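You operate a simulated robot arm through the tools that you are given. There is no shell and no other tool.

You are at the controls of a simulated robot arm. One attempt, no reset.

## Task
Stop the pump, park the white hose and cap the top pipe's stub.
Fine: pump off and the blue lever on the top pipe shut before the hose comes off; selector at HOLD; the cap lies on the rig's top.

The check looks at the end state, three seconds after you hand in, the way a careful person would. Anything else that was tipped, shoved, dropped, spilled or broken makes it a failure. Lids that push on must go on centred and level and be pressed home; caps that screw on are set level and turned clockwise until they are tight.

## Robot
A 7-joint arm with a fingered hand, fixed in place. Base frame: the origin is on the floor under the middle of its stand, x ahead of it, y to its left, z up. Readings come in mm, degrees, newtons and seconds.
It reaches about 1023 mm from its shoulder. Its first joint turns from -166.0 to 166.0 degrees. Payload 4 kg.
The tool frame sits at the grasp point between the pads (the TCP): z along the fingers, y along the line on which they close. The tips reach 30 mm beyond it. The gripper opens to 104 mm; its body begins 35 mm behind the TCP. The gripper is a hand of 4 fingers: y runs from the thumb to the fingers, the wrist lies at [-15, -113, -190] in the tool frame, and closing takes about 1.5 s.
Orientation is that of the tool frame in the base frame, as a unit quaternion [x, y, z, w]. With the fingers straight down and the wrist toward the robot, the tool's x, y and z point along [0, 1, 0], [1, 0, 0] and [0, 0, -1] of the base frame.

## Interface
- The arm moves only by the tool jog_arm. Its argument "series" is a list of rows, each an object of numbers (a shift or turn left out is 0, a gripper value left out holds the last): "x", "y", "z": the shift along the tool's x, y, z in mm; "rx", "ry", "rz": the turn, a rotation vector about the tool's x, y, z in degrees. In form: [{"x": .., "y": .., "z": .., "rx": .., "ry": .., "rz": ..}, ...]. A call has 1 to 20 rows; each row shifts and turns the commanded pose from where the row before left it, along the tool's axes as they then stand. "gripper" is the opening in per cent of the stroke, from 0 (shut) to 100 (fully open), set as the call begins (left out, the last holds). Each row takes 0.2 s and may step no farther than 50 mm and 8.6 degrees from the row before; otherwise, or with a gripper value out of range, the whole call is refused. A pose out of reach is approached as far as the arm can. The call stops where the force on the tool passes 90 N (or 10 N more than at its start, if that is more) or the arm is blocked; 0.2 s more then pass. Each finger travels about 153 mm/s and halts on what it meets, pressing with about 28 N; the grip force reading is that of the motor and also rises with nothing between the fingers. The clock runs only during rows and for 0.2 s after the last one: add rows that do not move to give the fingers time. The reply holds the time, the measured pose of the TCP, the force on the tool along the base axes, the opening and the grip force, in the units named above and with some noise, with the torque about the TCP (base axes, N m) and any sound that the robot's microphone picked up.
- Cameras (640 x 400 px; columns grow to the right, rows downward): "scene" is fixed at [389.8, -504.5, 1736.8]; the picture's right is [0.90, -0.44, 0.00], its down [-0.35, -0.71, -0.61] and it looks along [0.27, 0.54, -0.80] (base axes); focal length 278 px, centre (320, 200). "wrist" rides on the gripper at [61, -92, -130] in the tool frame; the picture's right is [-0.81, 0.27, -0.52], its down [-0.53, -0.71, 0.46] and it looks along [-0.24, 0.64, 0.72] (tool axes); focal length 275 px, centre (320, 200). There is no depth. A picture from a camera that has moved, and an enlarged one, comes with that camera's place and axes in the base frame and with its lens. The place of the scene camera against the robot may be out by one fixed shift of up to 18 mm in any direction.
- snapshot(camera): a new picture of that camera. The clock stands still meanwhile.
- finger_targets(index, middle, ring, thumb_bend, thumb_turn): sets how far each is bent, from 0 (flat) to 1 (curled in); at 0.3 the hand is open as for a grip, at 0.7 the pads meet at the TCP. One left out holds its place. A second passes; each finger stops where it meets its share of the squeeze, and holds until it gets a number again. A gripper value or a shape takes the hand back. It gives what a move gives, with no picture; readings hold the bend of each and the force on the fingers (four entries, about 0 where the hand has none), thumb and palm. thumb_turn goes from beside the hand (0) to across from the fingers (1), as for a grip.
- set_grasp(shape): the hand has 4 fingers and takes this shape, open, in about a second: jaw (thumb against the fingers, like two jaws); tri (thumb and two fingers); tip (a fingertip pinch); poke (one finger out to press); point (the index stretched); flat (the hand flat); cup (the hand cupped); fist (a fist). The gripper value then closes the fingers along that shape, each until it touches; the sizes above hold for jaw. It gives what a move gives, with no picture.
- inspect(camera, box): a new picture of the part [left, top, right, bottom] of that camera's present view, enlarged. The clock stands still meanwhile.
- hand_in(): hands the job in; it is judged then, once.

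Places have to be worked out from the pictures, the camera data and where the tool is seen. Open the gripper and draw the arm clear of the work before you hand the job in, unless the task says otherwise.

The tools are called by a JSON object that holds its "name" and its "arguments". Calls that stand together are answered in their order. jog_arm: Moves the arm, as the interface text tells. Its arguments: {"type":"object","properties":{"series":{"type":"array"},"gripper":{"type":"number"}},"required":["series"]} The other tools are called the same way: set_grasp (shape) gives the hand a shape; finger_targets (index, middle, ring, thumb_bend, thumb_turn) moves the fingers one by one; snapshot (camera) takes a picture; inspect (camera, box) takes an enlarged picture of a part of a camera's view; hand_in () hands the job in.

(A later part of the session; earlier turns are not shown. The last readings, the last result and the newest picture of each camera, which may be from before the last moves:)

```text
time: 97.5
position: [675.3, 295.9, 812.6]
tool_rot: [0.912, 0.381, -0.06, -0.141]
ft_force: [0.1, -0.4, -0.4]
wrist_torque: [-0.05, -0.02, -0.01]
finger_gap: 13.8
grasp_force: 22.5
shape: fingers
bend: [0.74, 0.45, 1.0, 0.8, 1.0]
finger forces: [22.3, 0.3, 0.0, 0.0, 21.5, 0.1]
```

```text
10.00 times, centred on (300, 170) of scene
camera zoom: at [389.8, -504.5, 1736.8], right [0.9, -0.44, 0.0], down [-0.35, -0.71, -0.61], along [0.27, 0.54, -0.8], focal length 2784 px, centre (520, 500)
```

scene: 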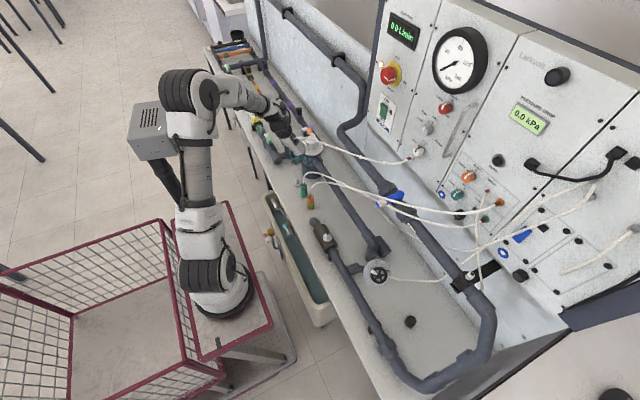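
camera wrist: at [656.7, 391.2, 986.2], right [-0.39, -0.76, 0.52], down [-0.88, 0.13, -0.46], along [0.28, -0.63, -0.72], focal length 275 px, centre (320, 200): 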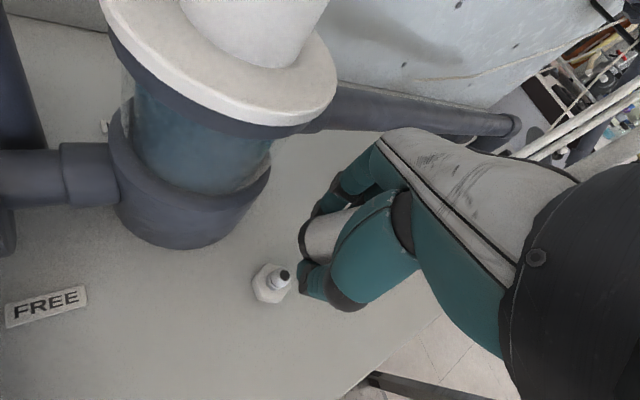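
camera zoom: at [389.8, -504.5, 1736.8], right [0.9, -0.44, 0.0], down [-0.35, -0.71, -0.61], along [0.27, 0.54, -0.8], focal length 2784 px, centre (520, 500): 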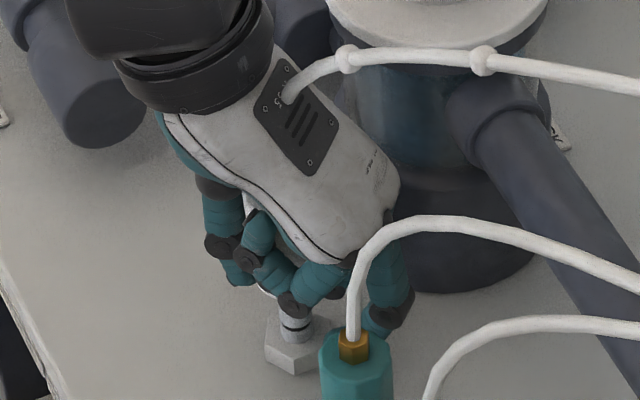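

{"name": "inspect", "arguments": {"camera": "scene", "box": [285, 158, 310, 183]}}

{"name": "inspect", "arguments": {"camera": "wrist", "box": [290, 190, 350, 270]}}

```text
16.00 times, centred on (298, 170) of scene
camera zoom: at [389.8, -504.5, 1736.8], right [0.9, -0.44, 0.0], down [-0.35, -0.71, -0.61], along [0.27, 0.54, -0.8], focal length 4454 px, centre (680, 672)
```

zoom: 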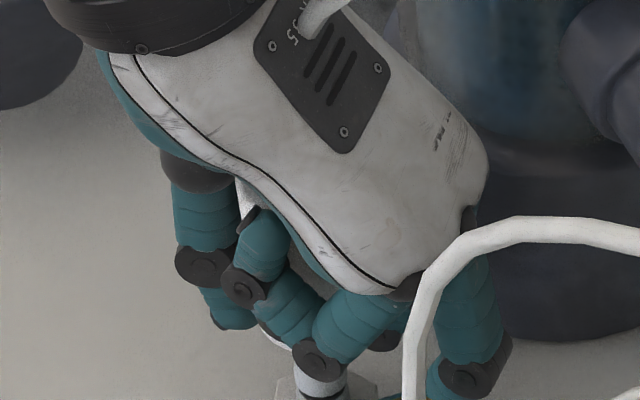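

```text
5.00 times, centred on (320, 230) of wrist
camera zoom: at [684.7, 374.0, 965.1], right [-0.27, -0.87, 0.41], down [-0.96, 0.19, -0.22], along [0.11, -0.45, -0.89], focal length 1376 px, centre (320, 50)
```

zoom: 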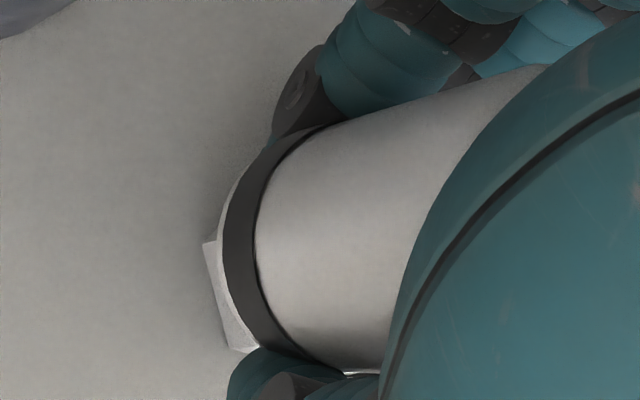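

I can now reconcile both cameras: the hand slid further down the plug than I thought. The fingertips reach about 20 mm below its mouth, and the index tip sits under it, so I can't mate it with this grip. I'll lift and move to the clear bench beside the nipple to set it down and regrip.

{"name": "jog_arm", "arguments": {"series": [{"y": -3.8, "z": -12}, {"y": -3.8, "z": -12}, {"x": -5.3, "y": -15.5, "z": 5}, {"x": -5.3, "y": -15.5, "z": 5}, {"x": -5.3, "y": -15.5, "z": 5}, {}]}}

{"name": "snapshot", "arguments": {"camera": "wrist"}}

{"name": "inspect", "arguments": {"camera": "scene", "box": [270, 145, 320, 195]}}

```text
time: 99.1
position: [667.4, 280.9, 839.3]
tool_rot: [0.929, 0.337, -0.053, -0.145]
ft_force: [0.1, 0.0, -1.1]
wrist_torque: [0.0, 0.01, -0.01]
finger_gap: 13.8
grasp_force: 22.2
shape: fingers
bend: [0.74, 0.45, 1.0, 0.8, 1.0]
finger forces: [22.1, 0.1, 0.0, 0.1, 21.5, 0.0]
stopped in row 6: the arm was blocked; the commanded pose is now the measured one
```

```text
taken
camera wrist: at [684.7, 356.6, 990.6], right [-0.35, -0.84, 0.41], down [-0.93, 0.29, -0.22], along [0.06, -0.46, -0.89], focal length 275 px, centre (320, 200)
```

wrist: 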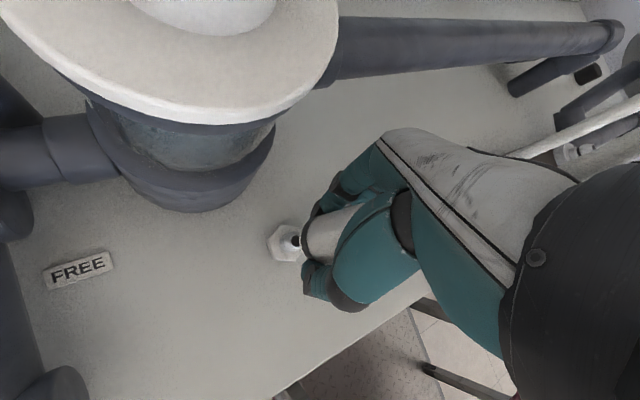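

```text
8.00 times, centred on (295, 170) of scene
camera zoom: at [389.8, -504.5, 1736.8], right [0.9, -0.44, 0.0], down [-0.35, -0.71, -0.61], along [0.27, 0.54, -0.8], focal length 2227 px, centre (520, 440)
```

zoom: 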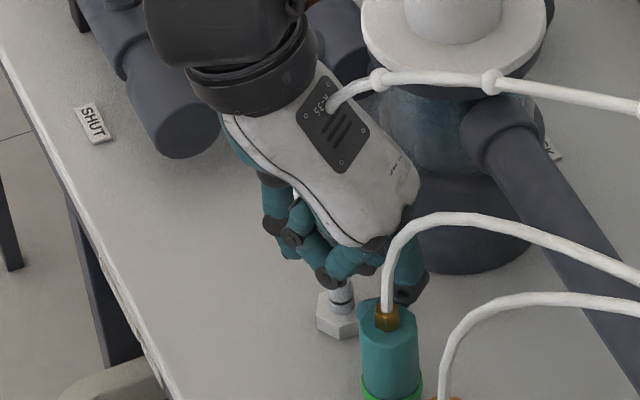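

The arm was blocked again and stopped short. I'll look at the whole arm relative to the post.

{"name": "snapshot", "arguments": {"camera": "scene"}}

{"name": "inspect", "arguments": {"camera": "scene", "box": [110, 50, 310, 240]}}

```text
taken
```

scene: 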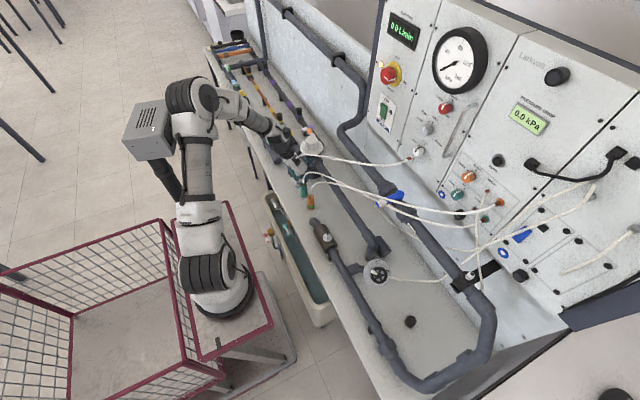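

```text
2.11 times, centred on (210, 145) of scene
camera zoom: at [389.8, -504.5, 1736.8], right [0.9, -0.44, 0.0], down [-0.35, -0.71, -0.61], along [0.27, 0.54, -0.8], focal length 586 px, centre (552, 316)
```

zoom: 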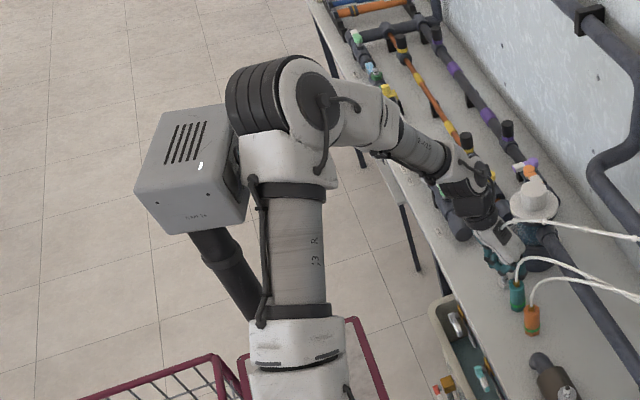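

The elbow is right against the sensor box, so I need to relieve that immediately. I'll move the hand back away (toward +x/-y and up) and compare the box position with earlier.

{"name": "jog_arm", "arguments": {"series": [{"y": 6, "z": -16}, {"x": 3, "y": 12, "z": -14}, {"y": 8, "z": -20}, {"z": -25}]}}

{"name": "inspect", "arguments": {"camera": "scene", "box": [100, 0, 320, 200]}}

{"name": "snapshot", "arguments": {"camera": "scene"}}

```text
time: 100.1
position: [697.4, 251.1, 902.6]
tool_rot: [0.928, 0.339, -0.053, -0.146]
ft_force: [0.7, 0.2, -1.6]
wrist_torque: [0.05, 0.0, -0.01]
finger_gap: 13.8
grasp_force: 21.4
shape: fingers
bend: [0.74, 0.45, 1.0, 0.8, 1.0]
finger forces: [22.0, 0.0, 0.0, 0.0, 21.5, 0.0]
```

```text
2.00 times, centred on (210, 100) of scene
camera zoom: at [389.8, -504.5, 1736.8], right [0.9, -0.44, 0.0], down [-0.35, -0.71, -0.61], along [0.27, 0.54, -0.8], focal length 557 px, centre (540, 400)
```

zoom: 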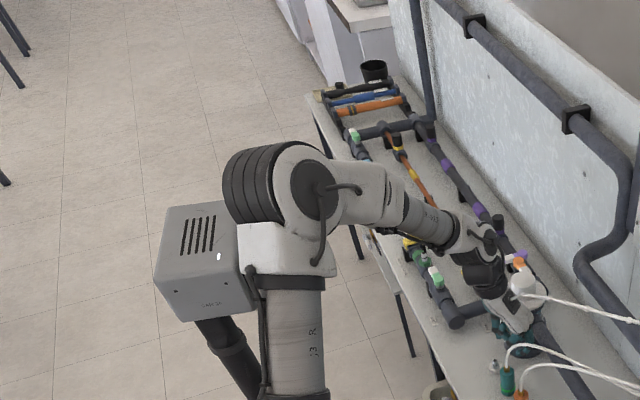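

```text
taken
```

scene: 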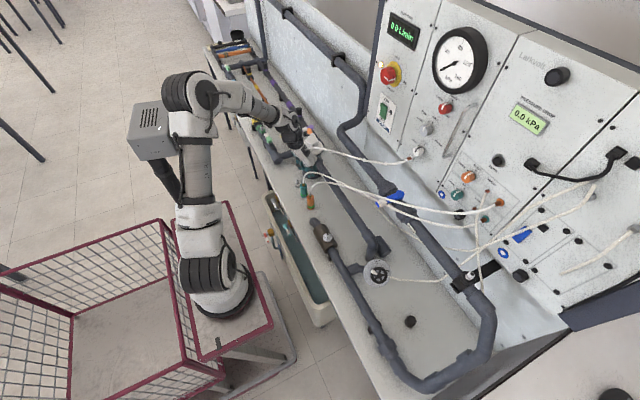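

The box is back at exactly its earlier image position, so no lasting shift, but I won't work in that corner with a tilted hand. I'll take the plug to the open bench on the right side, where the arm has room, and regrip there. First I go up, undo the tilt and yaw.

{"name": "jog_arm", "arguments": {"series": [{"z": -40}, {"z": -45, "rx": -6}, {"z": -45, "rx": -6}, {"z": -45, "rx": -6}, {"z": -45}, {"z": -45}, {}]}}

{"name": "jog_arm", "arguments": {"series": [{"x": -40}, {"x": -40, "rz": -6}, {"rz": -8}, {"rz": -8}, {"rz": -8}, {"rz": -8}, {"rz": -8}, {"rz": -8}, {}]}}

{"name": "snapshot", "arguments": {"camera": "scene"}}

```text
time: 101.7
position: [722.8, 216.4, 1160.2]
tool_rot: [0.939, 0.344, 0.001, 0.001]
ft_force: [0.2, -0.1, -0.3]
wrist_torque: [-0.01, -0.03, 0.01]
finger_gap: 13.8
grasp_force: 21.6
shape: fingers
bend: [0.74, 0.45, 1.0, 0.8, 1.0]
finger forces: [21.7, 0.0, 0.1, 0.1, 21.5, 0.0]
```

```text
time: 103.7
position: [661.9, 166.7, 1162.0]
tool_rot: [0.68, 0.733, 0.002, 0.001]
ft_force: [-0.1, 0.4, -2.4]
wrist_torque: [-0.04, -0.01, -0.01]
finger_gap: 13.8
grasp_force: 21.3
shape: fingers
bend: [0.74, 0.45, 1.0, 0.8, 1.0]
finger forces: [21.4, 0.0, 0.0, 0.0, 21.4, 0.1]
```

```text
taken
```

scene: 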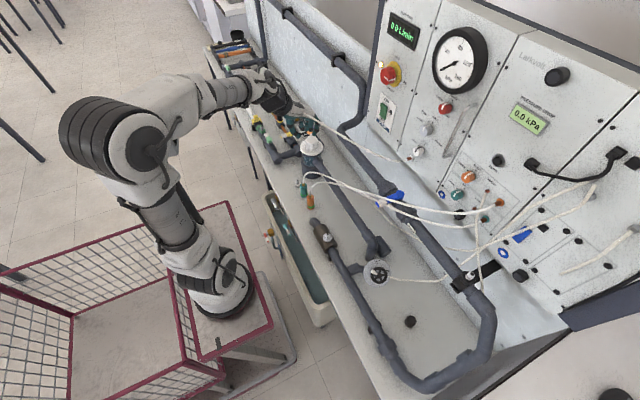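

{"name": "jog_arm", "arguments": {"series": [{"x": -35, "z": -20}, {"x": -45, "z": -20}, {"x": -45, "z": -20}, {"x": -45, "z": -20}, {"x": -48}, {"x": -48}, {"x": -48}, {"x": -48}, {"x": -48}, {"x": -48}, {"x": -40}, {}]}}

{"name": "snapshot", "arguments": {"camera": "scene"}}

{"name": "snapshot", "arguments": {"camera": "wrist"}}

```text
time: 106.3
position: [697.4, -331.8, 1243.1]
tool_rot: [0.681, 0.732, 0.0, 0.001]
ft_force: [0.3, -0.5, -0.5]
wrist_torque: [0.0, 0.01, 0.0]
finger_gap: 13.5
grasp_force: 21.3
shape: fingers
bend: [0.74, 0.45, 1.0, 0.8, 1.0]
finger forces: [20.7, 0.1, 0.0, 0.0, 21.1, 0.0]
```

```text
taken
```

scene: 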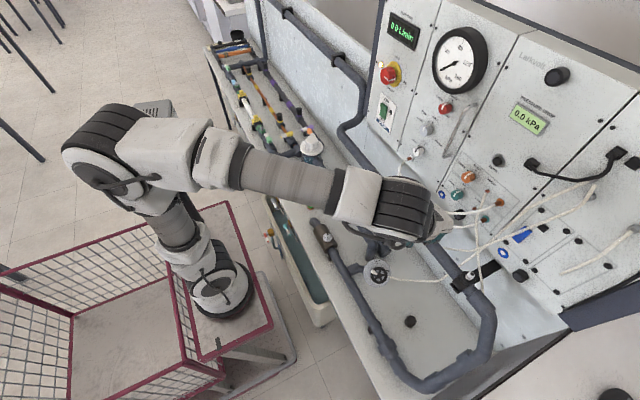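

```text
taken
camera wrist: at [601.2, -277.5, 1372.2], right [0.33, -0.79, 0.52], down [-0.67, -0.58, -0.46], along [0.66, -0.2, -0.72], focal length 275 px, centre (320, 200)
```

wrist: 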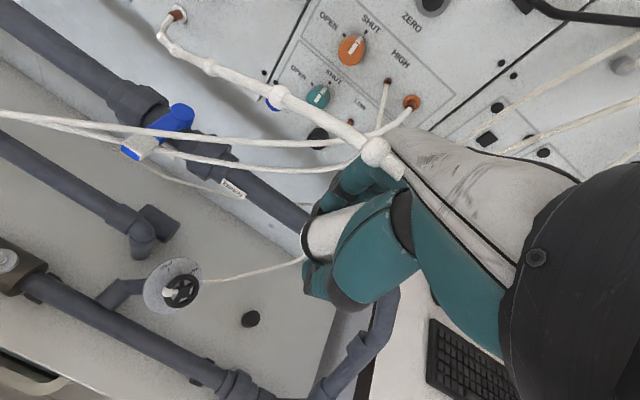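

I'm over the open bench with the plug still held. I'll yaw so the fingers act as a wall on the hose-pull side, level the plug with the 18° hand pitch, and go down toward a clear spot around [715, -330].

{"name": "jog_arm", "arguments": {"series": [{"rz": -8}, {"rz": -8}, {"rz": -8}, {"rz": -8}, {"rz": -8}, {"rx": 6}, {"rx": 6}, {"rx": 6}, {}]}}

{"name": "snapshot", "arguments": {"camera": "wrist"}}

{"name": "inspect", "arguments": {"camera": "scene", "box": [370, 180, 480, 280]}}

```text
time: 108.3
position: [698.6, -330.9, 1244.1]
tool_rot: [0.385, 0.91, -0.143, -0.06]
ft_force: [0.1, 0.1, -1.4]
wrist_torque: [-0.01, 0.03, -0.01]
finger_gap: 13.2
grasp_force: 21.0
shape: fingers
bend: [0.74, 0.45, 1.0, 0.8, 1.0]
finger forces: [20.7, 0.0, 0.0, 0.1, 21.1, 0.1]
```

```text
taken
camera wrist: at [622.5, -319.2, 1395.6], right [0.87, -0.29, 0.41], down [-0.22, -0.95, -0.21], along [0.45, 0.1, -0.89], focal length 275 px, centre (320, 200)
```

wrist: 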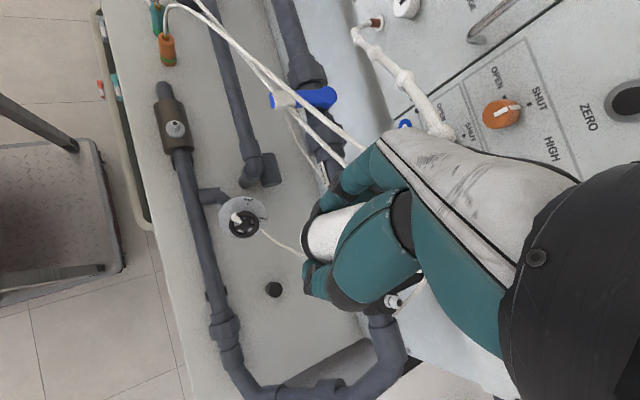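

```text
4.00 times, centred on (425, 230) of scene
camera zoom: at [389.8, -504.5, 1736.8], right [0.9, -0.44, 0.0], down [-0.35, -0.71, -0.61], along [0.27, 0.54, -0.8], focal length 1113 px, centre (-100, 80)
```

zoom: 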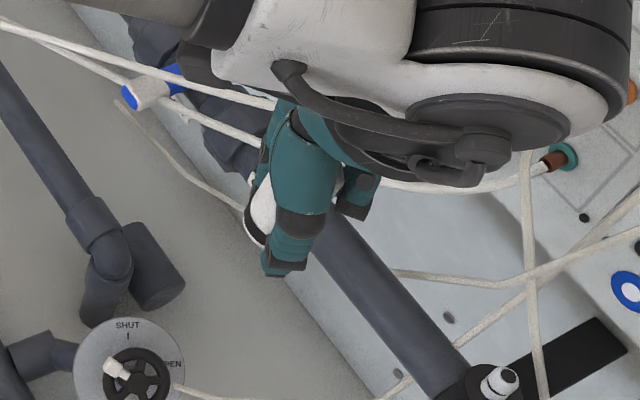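

Good view: the plug sits between thumb and fingers, with the thumb tip well past its mouth. I'll descend to a clear spot at about [695, -352], away from the wheel and the cap.

{"name": "jog_arm", "arguments": {"series": [{"x": -1.4, "y": 11.8, "z": 42.5}, {"x": -1.4, "y": 11.8, "z": 42.5}, {"x": -1.4, "y": 11.8, "z": 42.5}, {"x": -1.4, "y": 11.8, "z": 42.5}, {"x": -1.4, "y": 11.8, "z": 42.5}, {"x": -1.4, "y": 11.8, "z": 42.5}, {"x": -1.4, "y": 11.8, "z": 42.5}, {"x": -1.4, "y": 11.8, "z": 42.5}, {}]}}

{"name": "snapshot", "arguments": {"camera": "wrist"}}

{"name": "inspect", "arguments": {"camera": "scene", "box": [330, 220, 450, 340]}}

```text
time: 110.3
position: [694.1, -348.4, 891.3]
tool_rot: [0.385, 0.91, -0.144, -0.059]
ft_force: [0.3, -0.1, -0.3]
wrist_torque: [-0.03, 0.0, -0.03]
finger_gap: 13.4
grasp_force: 20.0
shape: fingers
bend: [0.74, 0.45, 1.0, 0.8, 1.0]
finger forces: [20.4, 0.0, 0.0, 0.1, 21.0, 0.1]
```

```text
taken
camera wrist: at [618.0, -337.5, 1043.3], right [0.87, -0.29, 0.41], down [-0.22, -0.95, -0.21], along [0.45, 0.1, -0.89], focal length 275 px, centre (320, 200)
```

wrist: 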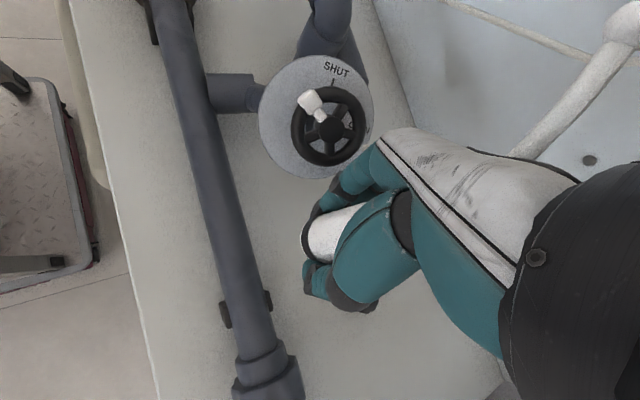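

```text
3.33 times, centred on (390, 280) of scene
camera zoom: at [389.8, -504.5, 1736.8], right [0.9, -0.44, 0.0], down [-0.35, -0.71, -0.61], along [0.27, 0.54, -0.8], focal length 928 px, centre (87, -67)
```

zoom: 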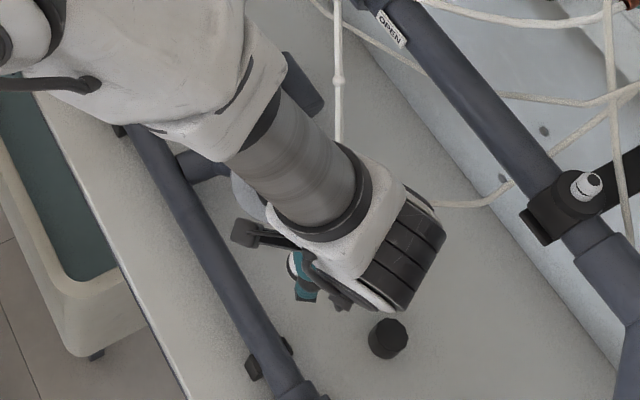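

I'll shift a little further from the wheel and then feel for the bench in small steps.

{"name": "jog_arm", "arguments": {"series": [{"x": -9, "y": 0.9, "z": 20}, {"x": -9, "y": 0.9, "z": 20}, {"y": 4, "z": 12}, {}]}}

{"name": "jog_arm", "arguments": {"series": [{"y": 2.4, "z": 7.6}, {"y": 2.4, "z": 7.6}, {}]}}

{"name": "snapshot", "arguments": {"camera": "wrist"}}

```text
time: 111.3
position: [699.6, -370.9, 839.5]
tool_rot: [0.385, 0.909, -0.144, -0.059]
ft_force: [-0.2, -0.2, -0.7]
wrist_torque: [-0.01, -0.01, 0.03]
finger_gap: 12.9
grasp_force: 20.4
shape: fingers
bend: [0.74, 0.45, 1.0, 0.8, 1.0]
finger forces: [20.4, 0.1, 0.0, 0.0, 21.0, 0.1]
```

```text
time: 112.1
position: [701.8, -370.2, 823.0]
tool_rot: [0.385, 0.91, -0.143, -0.06]
ft_force: [0.0, 0.5, -1.0]
wrist_torque: [-0.03, -0.03, 0.01]
finger_gap: 13.1
grasp_force: 20.6
shape: fingers
bend: [0.74, 0.45, 1.0, 0.8, 1.0]
finger forces: [20.4, 0.0, 0.1, 0.1, 21.0, 0.1]
```

```text
taken
camera wrist: at [624.8, -358.6, 974.8], right [0.87, -0.29, 0.41], down [-0.22, -0.95, -0.21], along [0.45, 0.1, -0.89], focal length 275 px, centre (320, 200)
```

wrist: 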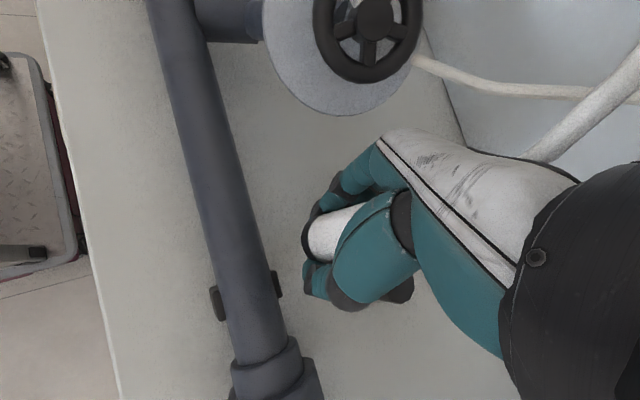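

The half-open middle finger would touch the bench first, so I'll bring it back against the plug before going lower.

{"name": "finger_targets", "arguments": {"middle": 0.72}}

{"name": "jog_arm", "arguments": {"series": [{"y": 1.5, "z": 4.8}, {"y": 1.5, "z": 4.8}, {}]}}

{"name": "jog_arm", "arguments": {"series": [{"y": 1.2, "z": 3.8}, {}]}}

```text
time: 113.1
position: [701.7, -369.4, 823.8]
tool_rot: [0.385, 0.91, -0.144, -0.06]
ft_force: [0.1, -0.7, -0.2]
wrist_torque: [-0.04, 0.0, -0.04]
finger_gap: 13.2
grasp_force: 23.0
shape: fingers
bend: [0.74, 0.71, 1.0, 0.8, 1.0]
finger forces: [18.8, 4.5, 0.0, 0.0, 22.9, 0.0]
```

```text
time: 113.9
position: [701.0, -370.6, 813.7]
tool_rot: [0.385, 0.91, -0.144, -0.058]
ft_force: [0.0, -0.1, -0.4]
wrist_torque: [-0.02, 0.0, 0.03]
finger_gap: 13.3
grasp_force: 23.2
shape: fingers
bend: [0.74, 0.71, 1.0, 0.8, 1.0]
finger forces: [18.8, 4.6, 0.0, 0.0, 22.8, 0.0]
```

```text
time: 114.5
position: [702.0, -370.9, 810.0]
tool_rot: [0.386, 0.909, -0.144, -0.06]
ft_force: [-0.1, -0.6, -0.4]
wrist_torque: [0.0, 0.03, -0.01]
finger_gap: 13.1
grasp_force: 23.3
shape: fingers
bend: [0.74, 0.71, 1.0, 0.8, 1.0]
finger forces: [18.7, 4.5, 0.0, 0.1, 23.0, 0.0]
```

{"name": "jog_arm", "arguments": {"series": [{"y": 1.2, "z": 3.8}, {"y": 0.9, "z": 2.9}, {}]}}

{"name": "jog_arm", "arguments": {"series": [{"y": 0.9, "z": 2.9}, {}]}}

{"name": "snapshot", "arguments": {"camera": "wrist"}}

{"name": "inspect", "arguments": {"camera": "scene", "box": [340, 270, 420, 350]}}

```text
time: 115.3
position: [699.5, -370.7, 800.5]
tool_rot: [0.385, 0.91, -0.143, -0.06]
ft_force: [0.7, -0.3, -0.7]
wrist_torque: [0.01, 0.06, 0.0]
finger_gap: 13.2
grasp_force: 23.2
shape: fingers
bend: [0.74, 0.71, 1.0, 0.8, 1.0]
finger forces: [18.8, 4.5, 0.0, 0.0, 22.9, 0.0]
```

```text
time: 115.9
position: [700.4, -371.1, 798.2]
tool_rot: [0.384, 0.91, -0.144, -0.058]
ft_force: [0.7, 0.2, -0.7]
wrist_torque: [-0.01, 0.03, -0.02]
finger_gap: 13.1
grasp_force: 23.4
shape: fingers
bend: [0.74, 0.71, 1.0, 0.8, 1.0]
finger forces: [18.8, 4.5, 0.0, 0.0, 22.8, 0.0]
```

```text
taken
camera wrist: at [624.2, -359.6, 950.6], right [0.87, -0.29, 0.41], down [-0.22, -0.95, -0.21], along [0.45, 0.1, -0.89], focal length 275 px, centre (320, 200)
```

wrist: 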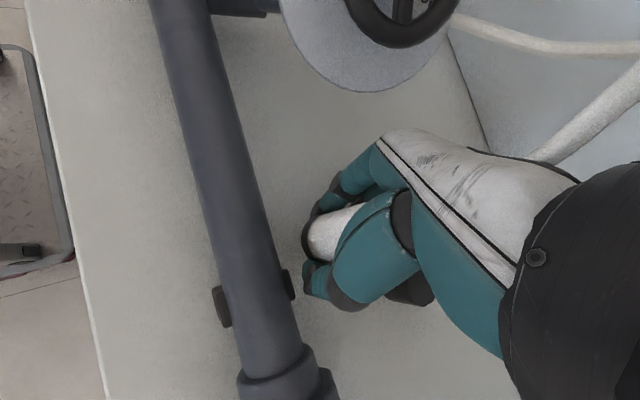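

```text
5.00 times, centred on (380, 310) of scene
camera zoom: at [389.8, -504.5, 1736.8], right [0.9, -0.44, 0.0], down [-0.35, -0.71, -0.61], along [0.27, 0.54, -0.8], focal length 1392 px, centre (20, -350)
```

zoom: 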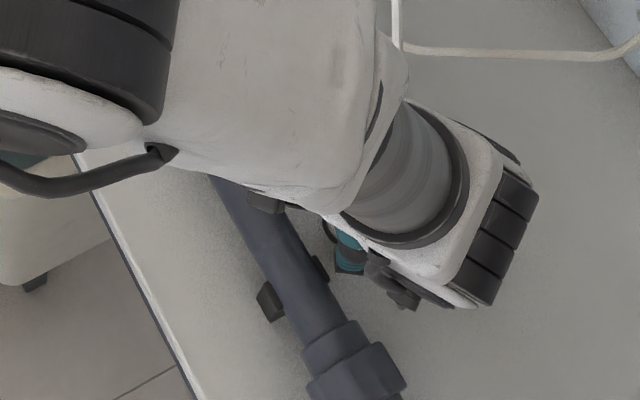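

The thumb is close to the front pipe's bracket. I'll shift about 22 mm away from it before going down further.

{"name": "jog_arm", "arguments": {"series": [{"y": -1.2, "z": -3.8}, {"x": -9.5, "y": 5.9, "z": -1.9}, {"x": -9.5, "y": 5.9, "z": -1.9}, {}]}}

{"name": "jog_arm", "arguments": {"series": [{"y": 1.2, "z": 3.8}, {"y": 1.2, "z": 3.8}, {}]}}

{"name": "jog_arm", "arguments": {"series": [{"y": 0.9, "z": 2.9}, {}]}}

{"name": "jog_arm", "arguments": {"series": [{"y": 0.9, "z": 2.9}, {}]}}

```text
time: 116.9
position: [723.2, -375.1, 803.4]
tool_rot: [0.386, 0.909, -0.143, -0.061]
ft_force: [0.4, 0.5, -0.8]
wrist_torque: [0.01, 0.0, -0.04]
finger_gap: 13.2
grasp_force: 23.1
shape: fingers
bend: [0.74, 0.71, 1.0, 0.8, 1.0]
finger forces: [18.8, 4.7, 0.1, 0.1, 22.9, 0.1]
```

```text
time: 117.7
position: [723.4, -374.1, 794.3]
tool_rot: [0.384, 0.91, -0.144, -0.059]
ft_force: [0.2, 0.5, -0.8]
wrist_torque: [-0.01, -0.04, 0.0]
finger_gap: 13.0
grasp_force: 22.9
shape: fingers
bend: [0.74, 0.71, 1.0, 0.8, 1.0]
finger forces: [18.8, 4.6, 0.0, 0.0, 22.9, 0.1]
```

```text
time: 118.3
position: [722.3, -374.8, 791.1]
tool_rot: [0.384, 0.91, -0.143, -0.059]
ft_force: [0.6, 1.1, 2.8]
wrist_torque: [0.05, 0.02, -0.01]
finger_gap: 12.7
grasp_force: 25.9
shape: fingers
bend: [0.74, 0.71, 1.0, 0.8, 1.0]
finger forces: [23.5, 4.4, 0.0, 0.0, 23.5, 0.0]
```

```text
time: 118.9
position: [724.4, -373.9, 790.3]
tool_rot: [0.385, 0.91, -0.143, -0.057]
ft_force: [5.3, 6.2, 18.0]
wrist_torque: [0.32, -0.04, -0.05]
finger_gap: 11.1
grasp_force: 37.3
shape: fingers
bend: [0.75, 0.71, 1.0, 0.8, 1.0]
finger forces: [45.0, 3.7, 0.1, 0.0, 27.3, 0.1]
```

The fingertip is on the bench (contact at TCP z≈791), so the plug's mouth is about 20 mm above the surface. I'll ease off slightly and open the fingers a little so the plug settles onto the bench inside the cage of the hand.

{"name": "jog_arm", "arguments": {"series": [{"y": -0.9, "z": -2.6}, {}]}}

{"name": "finger_targets", "arguments": {"index": 0.64, "middle": 0.64, "thumb_bend": 0.77}}

{"name": "snapshot", "arguments": {"camera": "wrist"}}

{"name": "inspect", "arguments": {"camera": "wrist", "box": [260, 160, 400, 310]}}

```text
time: 119.5
position: [723.0, -376.5, 791.0]
tool_rot: [0.385, 0.91, -0.143, -0.06]
ft_force: [0.2, -1.1, 3.7]
wrist_torque: [0.05, 0.02, 0.01]
finger_gap: 12.0
grasp_force: 27.9
shape: fingers
bend: [0.74, 0.71, 1.0, 0.8, 1.0]
finger forces: [27.5, 4.0, 0.0, 0.0, 25.6, 0.1]
```

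```text
time: 120.5
position: [722.8, -374.8, 792.6]
tool_rot: [0.384, 0.91, -0.143, -0.057]
ft_force: [0.0, -2.0, 29.5]
wrist_torque: [0.15, 0.05, -0.01]
finger_gap: 13.1
grasp_force: 36.1
shape: fingers
bend: [0.72, 0.65, 1.0, 0.69, 1.0]
finger forces: [49.2, 2.2, 0.9, 0.0, 18.6, 0.0]
```

```text
taken
camera wrist: at [646.9, -363.0, 945.0], right [0.86, -0.29, 0.41], down [-0.22, -0.95, -0.21], along [0.45, 0.1, -0.89], focal length 275 px, centre (320, 200)
```

wrist: 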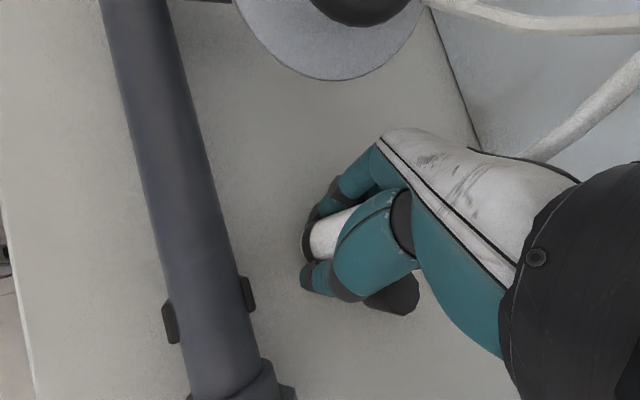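

```text
2.67 times, centred on (330, 235) of wrist
camera zoom: at [646.9, -363.0, 945.0], right [0.86, -0.29, 0.41], down [-0.22, -0.95, -0.21], along [0.45, 0.1, -0.89], focal length 734 px, centre (293, 107)
```

zoom: 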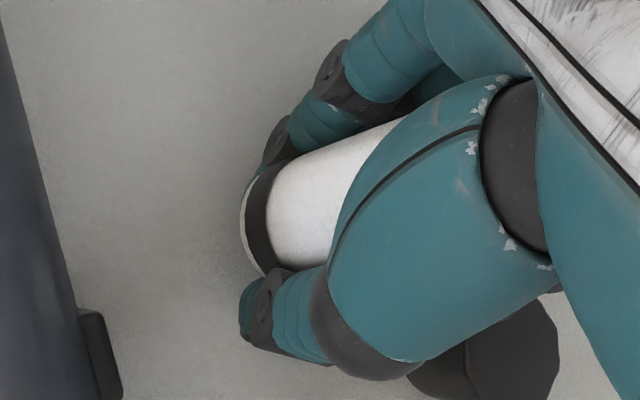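

The index is pushing against the bench as it tries to open. I'll raise the hand about 10 mm to let it extend.

{"name": "jog_arm", "arguments": {"series": [{"y": -1.5, "z": -4.7}, {"y": -1.5, "z": -4.7}, {}]}}

{"name": "inspect", "arguments": {"camera": "wrist", "box": [260, 160, 400, 310]}}

```text
time: 121.3
position: [721.1, -375.9, 800.9]
tool_rot: [0.385, 0.91, -0.143, -0.06]
ft_force: [0.5, 0.1, -0.6]
wrist_torque: [-0.04, 0.01, -0.02]
finger_gap: 19.1
grasp_force: 8.9
shape: fingers
bend: [0.56, 0.64, 1.0, 0.71, 1.0]
finger forces: [9.2, 0.0, 0.0, 0.1, 8.8, 0.0]
```

```text
2.67 times, centred on (330, 235) of wrist
camera zoom: at [646.0, -363.6, 953.8], right [0.87, -0.29, 0.41], down [-0.22, -0.95, -0.21], along [0.45, 0.1, -0.89], focal length 734 px, centre (293, 107)
```

zoom: 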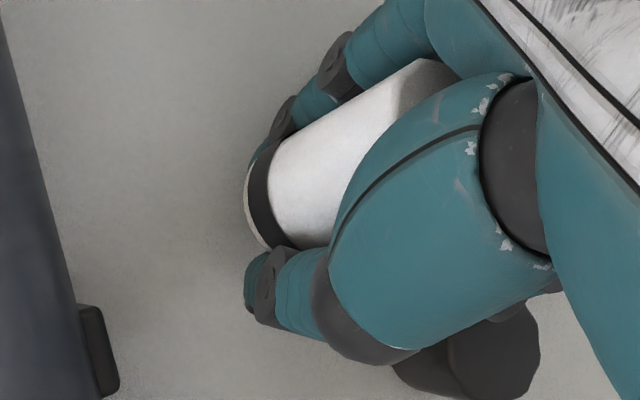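

The plug has settled onto the bench and stands nearly upright, lightly held. I'll open the thumb a bit, raise the hand slightly and open the fingers so I can square the hand to it.

{"name": "finger_targets", "arguments": {"thumb_bend": 0.64}}

{"name": "inspect", "arguments": {"camera": "wrist", "box": [260, 150, 420, 310]}}

```text
time: 122.3
position: [721.8, -374.8, 800.7]
tool_rot: [0.385, 0.91, -0.144, -0.06]
ft_force: [-0.5, -0.1, -0.5]
wrist_torque: [-0.01, -0.01, 0.02]
finger_gap: 21.6
grasp_force: 2.2
shape: fingers
bend: [0.61, 0.64, 1.0, 0.63, 1.0]
finger forces: [2.7, 0.0, 0.1, 0.1, 1.9, 0.0]
```

```text
2.50 times, centred on (340, 230) of wrist
camera zoom: at [646.1, -363.8, 954.0], right [0.87, -0.29, 0.41], down [-0.22, -0.95, -0.21], along [0.45, 0.1, -0.89], focal length 688 px, centre (270, 125)
```

zoom: 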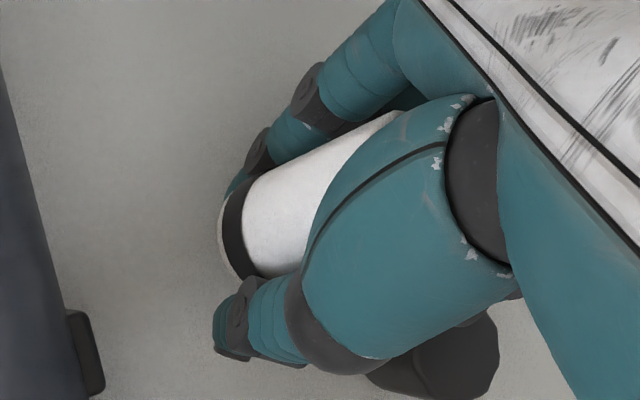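

{"name": "finger_targets", "arguments": {"thumb_bend": 0.55}}

{"name": "inspect", "arguments": {"camera": "wrist", "box": [260, 150, 420, 310]}}

{"name": "snapshot", "arguments": {"camera": "scene"}}

```text
time: 123.3
position: [723.0, -374.5, 802.5]
tool_rot: [0.385, 0.91, -0.143, -0.06]
ft_force: [-0.6, -0.1, 0.6]
wrist_torque: [0.02, 0.01, 0.01]
finger_gap: 28.8
grasp_force: 0.5
shape: fingers
bend: [0.63, 0.64, 1.0, 0.55, 1.0]
finger forces: [0.7, 0.2, 0.2, 0.0, 0.5, 0.0]
```

```text
2.50 times, centred on (340, 230) of wrist
camera zoom: at [646.1, -363.7, 954.0], right [0.87, -0.29, 0.41], down [-0.22, -0.95, -0.21], along [0.45, 0.1, -0.89], focal length 688 px, centre (270, 125)
```

zoom: 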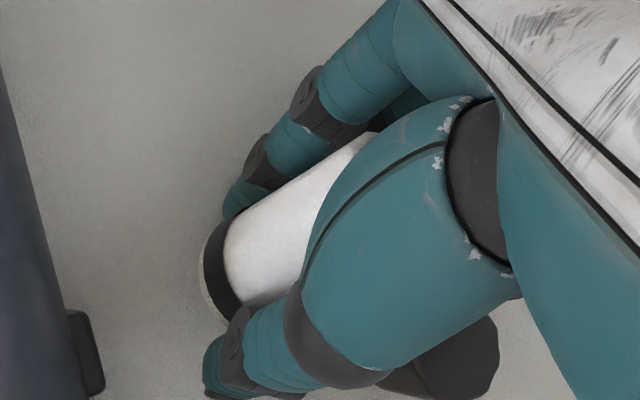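

```text
taken
```

scene: 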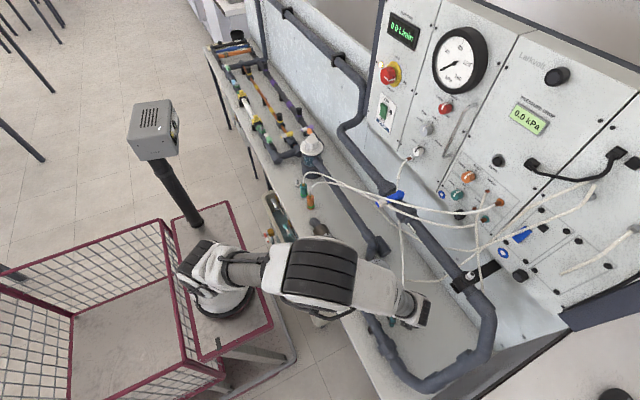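

The plug now stands on the bench almost centred in the hand, barely touched (under 1 N). I'll open a little more to clear it, then check that it stands on its own.

{"name": "finger_targets", "arguments": {"index": 0.56, "middle": 0.56, "thumb_bend": 0.5}}

{"name": "inspect", "arguments": {"camera": "wrist", "box": [240, 150, 400, 310]}}

```text
time: 124.3
position: [722.4, -374.8, 802.9]
tool_rot: [0.385, 0.91, -0.143, -0.06]
ft_force: [-1.0, 0.4, -0.1]
wrist_torque: [-0.01, 0.03, -0.01]
finger_gap: 44.0
grasp_force: 0.4
shape: fingers
bend: [0.56, 0.56, 1.0, 0.5, 1.0]
finger forces: [0.0, 0.0, 0.1, 0.0, 0.2, 0.0]
```

```text
2.50 times, centred on (320, 230) of wrist
camera zoom: at [646.1, -363.7, 954.0], right [0.87, -0.29, 0.41], down [-0.22, -0.95, -0.21], along [0.45, 0.1, -0.89], focal length 688 px, centre (320, 125)
```

zoom: 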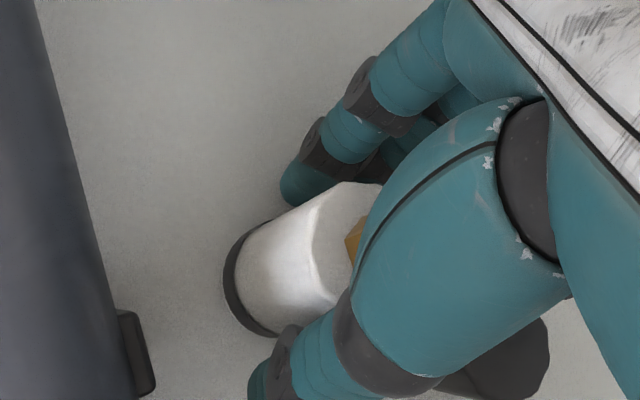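

The plug has settled and leans about the same way as the hand is pitched, so it is now aligned with the hand and centred: mouth about 45 mm beyond the TCP. I'll lower 5 mm and close the jaw on it.

{"name": "jog_arm", "arguments": {"series": [{"z": 5}, {}]}}

{"name": "finger_targets", "arguments": {"index": 0.75, "middle": 0.75, "thumb_bend": 0.78}}

{"name": "inspect", "arguments": {"camera": "wrist", "box": [240, 150, 400, 310]}}

```text
time: 124.9
position: [723.1, -373.4, 800.1]
tool_rot: [0.385, 0.91, -0.143, -0.057]
ft_force: [8.5, 9.0, 38.7]
wrist_torque: [0.99, -0.47, -0.1]
finger_gap: 41.6
grasp_force: 19.0
shape: fingers
bend: [0.58, 0.57, 1.0, 0.5, 1.0]
finger forces: [35.9, 1.9, 0.0, 0.0, 0.2, 0.0]
```

```text
time: 125.9
position: [722.1, -375.2, 797.4]
tool_rot: [0.385, 0.91, -0.143, -0.061]
ft_force: [-0.2, 0.0, 0.6]
wrist_torque: [0.03, 0.03, 0.01]
finger_gap: 25.2
grasp_force: 19.0
shape: fingers
bend: [0.71, 0.65, 1.0, 0.61, 1.0]
finger forces: [10.9, 8.7, 0.0, 0.0, 18.8, 0.0]
```

```text
2.50 times, centred on (320, 230) of wrist
camera zoom: at [645.5, -364.1, 949.0], right [0.87, -0.29, 0.41], down [-0.22, -0.95, -0.21], along [0.45, 0.1, -0.89], focal length 688 px, centre (320, 125)
```

zoom: 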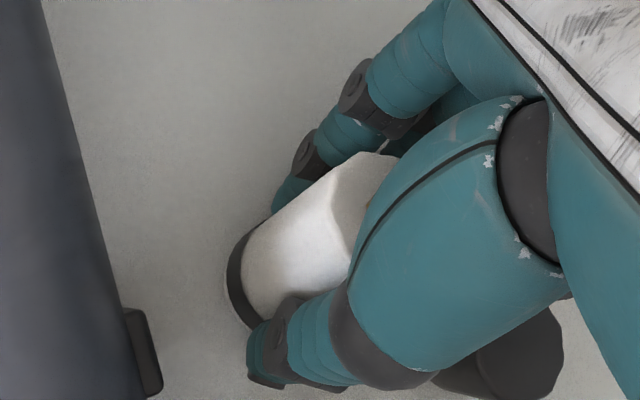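

The plug is gripped again: index 11, middle 9 and thumb 19 N. I'll lift it and check how it hangs.

{"name": "jog_arm", "arguments": {"series": [{"y": -2.5, "z": -7.6}, {"y": -6, "z": -19}, {"y": -9, "z": -28}, {"y": -9, "z": -28}, {}]}}

{"name": "snapshot", "arguments": {"camera": "wrist"}}

{"name": "inspect", "arguments": {"camera": "wrist", "box": [240, 150, 400, 310]}}

```text
time: 127.1
position: [722.7, -378.2, 881.2]
tool_rot: [0.385, 0.91, -0.144, -0.06]
ft_force: [0.5, -0.8, -0.9]
wrist_torque: [0.01, 0.0, 0.01]
finger_gap: 25.0
grasp_force: 19.5
shape: fingers
bend: [0.71, 0.65, 1.0, 0.61, 1.0]
finger forces: [10.9, 8.8, 0.0, 0.0, 18.5, 0.0]
```

```text
taken
camera wrist: at [646.7, -366.2, 1033.3], right [0.87, -0.29, 0.41], down [-0.22, -0.95, -0.21], along [0.45, 0.1, -0.89], focal length 275 px, centre (320, 200)
```

wrist: 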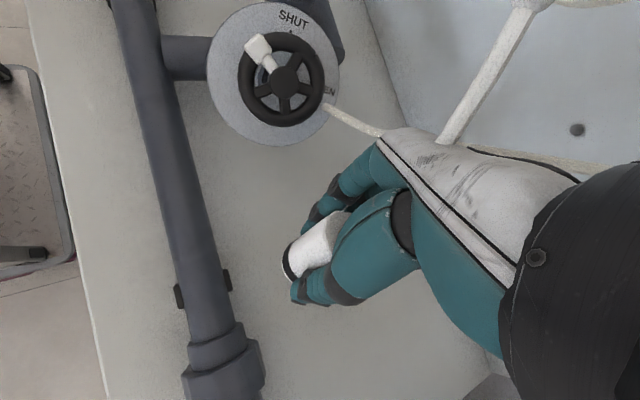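

```text
2.50 times, centred on (320, 230) of wrist
camera zoom: at [646.7, -366.2, 1033.3], right [0.87, -0.29, 0.41], down [-0.22, -0.95, -0.21], along [0.45, 0.1, -0.89], focal length 688 px, centre (320, 125)
```

zoom: 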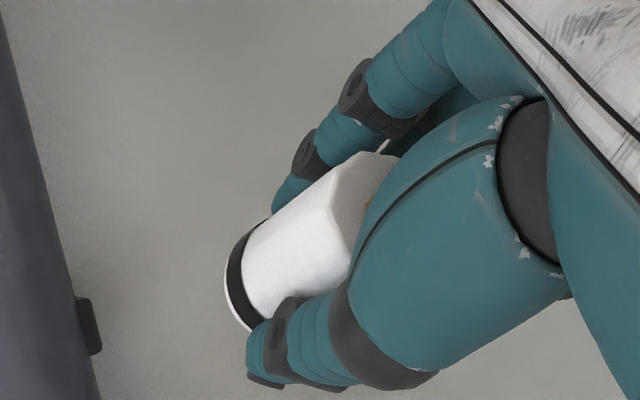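

The regrip looks just like my original good grip: plug aligned with the hand, mouth about 43 mm beyond the TCP. I'll straighten the hand to vertical, rise, and yaw for the trip back to the park.

{"name": "jog_arm", "arguments": {"series": [{"z": -40}, {"z": -42, "rx": -6}, {"z": -44, "rx": -6}, {"z": -44, "rx": -6}, {"z": -45}, {"z": -45}, {"z": -45}, {"z": -45}, {}]}}

{"name": "jog_arm", "arguments": {"series": [{"rz": 7.5}, {"rz": 7.5}, {"rz": 7.5}, {"rz": 7.5}, {"rz": 7.5}, {"rz": 7.5}, {"rz": 7.5}, {"rz": 7.5}, {}]}}

{"name": "inspect", "arguments": {"camera": "wrist", "box": [240, 150, 400, 310]}}

{"name": "snapshot", "arguments": {"camera": "scene"}}

```text
time: 129.1
position: [748.2, -346.6, 1226.7]
tool_rot: [0.39, 0.921, 0.0, 0.001]
ft_force: [0.6, 1.1, -0.9]
wrist_torque: [0.01, -0.03, 0.01]
finger_gap: 24.9
grasp_force: 19.4
shape: fingers
bend: [0.71, 0.65, 1.0, 0.61, 1.0]
finger forces: [11.1, 8.8, 0.0, 0.1, 18.3, 0.0]
```

```text
time: 131.1
position: [749.5, -348.1, 1228.3]
tool_rot: [0.798, 0.602, 0.0, 0.001]
ft_force: [-0.3, -0.1, -0.6]
wrist_torque: [0.0, 0.0, 0.02]
finger_gap: 25.3
grasp_force: 19.3
shape: fingers
bend: [0.71, 0.65, 1.0, 0.62, 1.0]
finger forces: [11.2, 8.9, 0.1, 0.0, 18.3, 0.0]
```

```text
2.50 times, centred on (320, 230) of wrist
camera zoom: at [678.4, -264.3, 1357.9], right [0.04, -0.85, 0.52], down [-0.83, -0.32, -0.46], along [0.56, -0.41, -0.72], focal length 688 px, centre (320, 125)
```

zoom: 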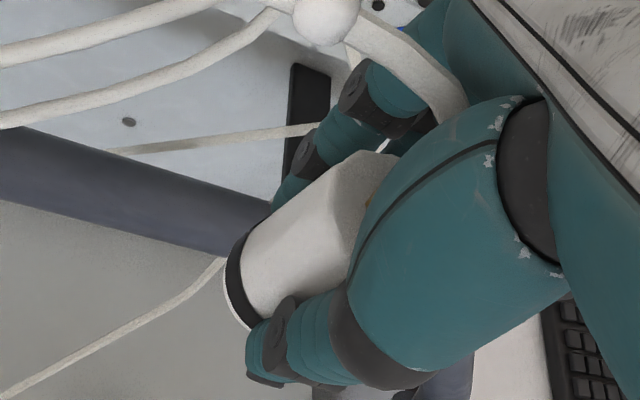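

```text
taken
```

scene: 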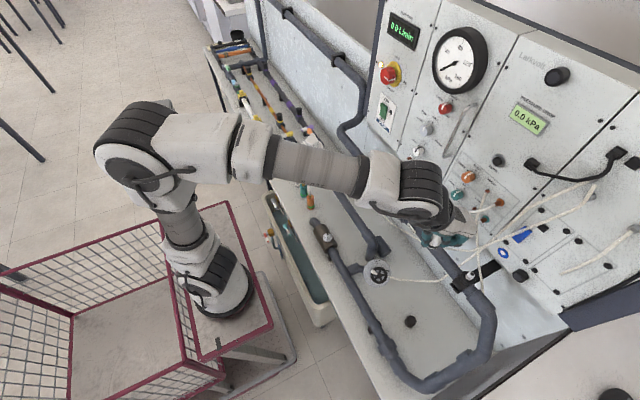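

{"name": "jog_arm", "arguments": {"series": [{"x": 38, "y": -15, "z": -6}, {"x": 42.5, "y": -16.7, "z": -6}, {"x": 42.5, "y": -16.7, "z": -6}, {"x": 42.5, "y": -16.7}, {"x": 42.5, "y": -16.7}, {"x": 42.5, "y": -16.7}, {"x": 42.5, "y": -16.7}, {"x": 42.5, "y": -16.7}, {"x": 42.5, "y": -16.7}, {"x": 42.5, "y": -16.7}, {"x": 42.5, "y": -16.7}, {"x": 42.5, "y": -16.7}, {"x": 42.5, "y": -16.7}, {"x": 42.5, "y": -16.7}, {}]}}

{"name": "snapshot", "arguments": {"camera": "scene"}}

```text
time: 134.3
position: [685.8, 282.4, 1250.6]
tool_rot: [0.798, 0.602, 0.002, 0.001]
ft_force: [-0.1, 0.3, -1.4]
wrist_torque: [-0.01, -0.04, 0.03]
finger_gap: 24.8
grasp_force: 18.6
shape: fingers
bend: [0.71, 0.65, 1.0, 0.62, 1.0]
finger forces: [11.3, 9.1, 0.0, 0.1, 18.0, 0.0]
```

```text
taken
```

scene: 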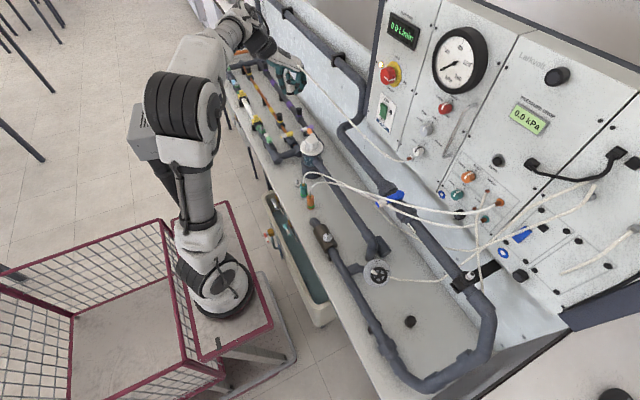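

{"name": "jog_arm", "arguments": {"series": [{"z": 40}, {"z": 42}, {"z": 42}, {"z": 42}, {"z": 42}, {"z": 42}, {}]}}

{"name": "inspect", "arguments": {"camera": "scene", "box": [260, 110, 320, 170]}}

{"name": "inspect", "arguments": {"camera": "wrist", "box": [180, 180, 380, 330]}}

```text
time: 135.9
position: [687.8, 284.1, 996.8]
tool_rot: [0.797, 0.604, 0.002, 0.001]
ft_force: [0.6, 0.2, -0.2]
wrist_torque: [-0.01, -0.03, -0.01]
finger_gap: 24.6
grasp_force: 18.8
shape: fingers
bend: [0.71, 0.65, 1.0, 0.62, 1.0]
finger forces: [11.3, 8.9, 0.0, 0.0, 17.8, 0.0]
```

```text
6.67 times, centred on (290, 140) of scene
camera zoom: at [389.8, -504.5, 1736.8], right [0.9, -0.44, 0.0], down [-0.35, -0.71, -0.61], along [0.27, 0.54, -0.8], focal length 1856 px, centre (520, 600)
```

zoom: 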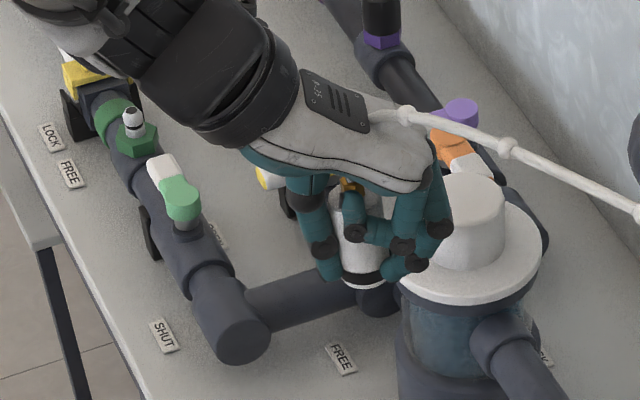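

```text
2.67 times, centred on (280, 255) of wrist
camera zoom: at [617.0, 368.6, 1126.7], right [0.04, -0.85, 0.52], down [-0.83, -0.32, -0.46], along [0.56, -0.41, -0.72], focal length 734 px, centre (427, 53)
```

zoom: 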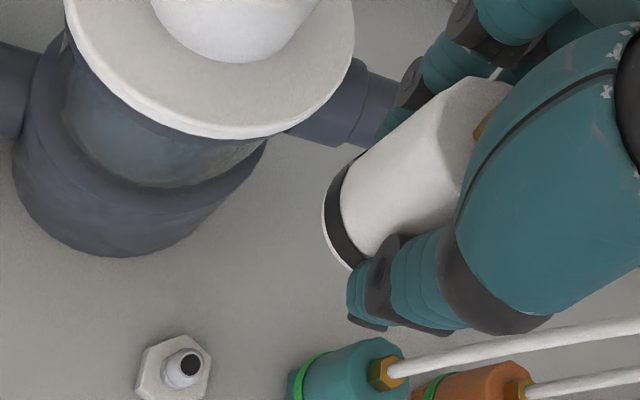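

The plug hangs within about 4° of vertical. I'll yaw to -45°, trim that tilt, and come in above the nipple again.

{"name": "jog_arm", "arguments": {"series": [{"rz": 7.3}, {"rz": 7.3}, {"rz": 7.3}, {"rz": 7.3}, {"rx": 4}, {}]}}

{"name": "snapshot", "arguments": {"camera": "scene"}}

{"name": "inspect", "arguments": {"camera": "wrist", "box": [180, 180, 380, 330]}}

```text
time: 137.3
position: [687.1, 283.8, 996.2]
tool_rot: [0.924, 0.382, -0.012, -0.031]
ft_force: [0.1, 0.7, -0.6]
wrist_torque: [0.01, 0.01, 0.0]
finger_gap: 24.8
grasp_force: 19.4
shape: fingers
bend: [0.71, 0.65, 1.0, 0.62, 1.0]
finger forces: [11.4, 8.9, 0.1, 0.0, 17.7, 0.0]
```

```text
taken
```

scene: 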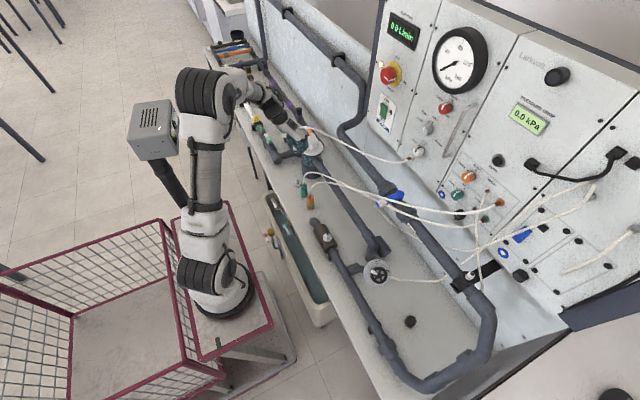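

```text
2.67 times, centred on (280, 255) of wrist
camera zoom: at [673.4, 385.8, 1132.3], right [-0.36, -0.79, 0.5], down [-0.9, 0.15, -0.41], along [0.25, -0.59, -0.77], focal length 734 px, centre (427, 53)
```

zoom: 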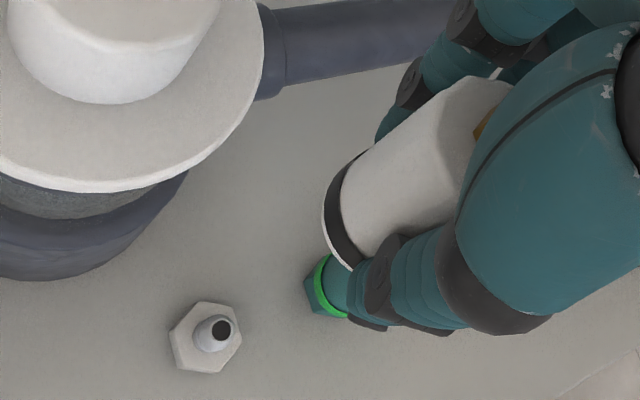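

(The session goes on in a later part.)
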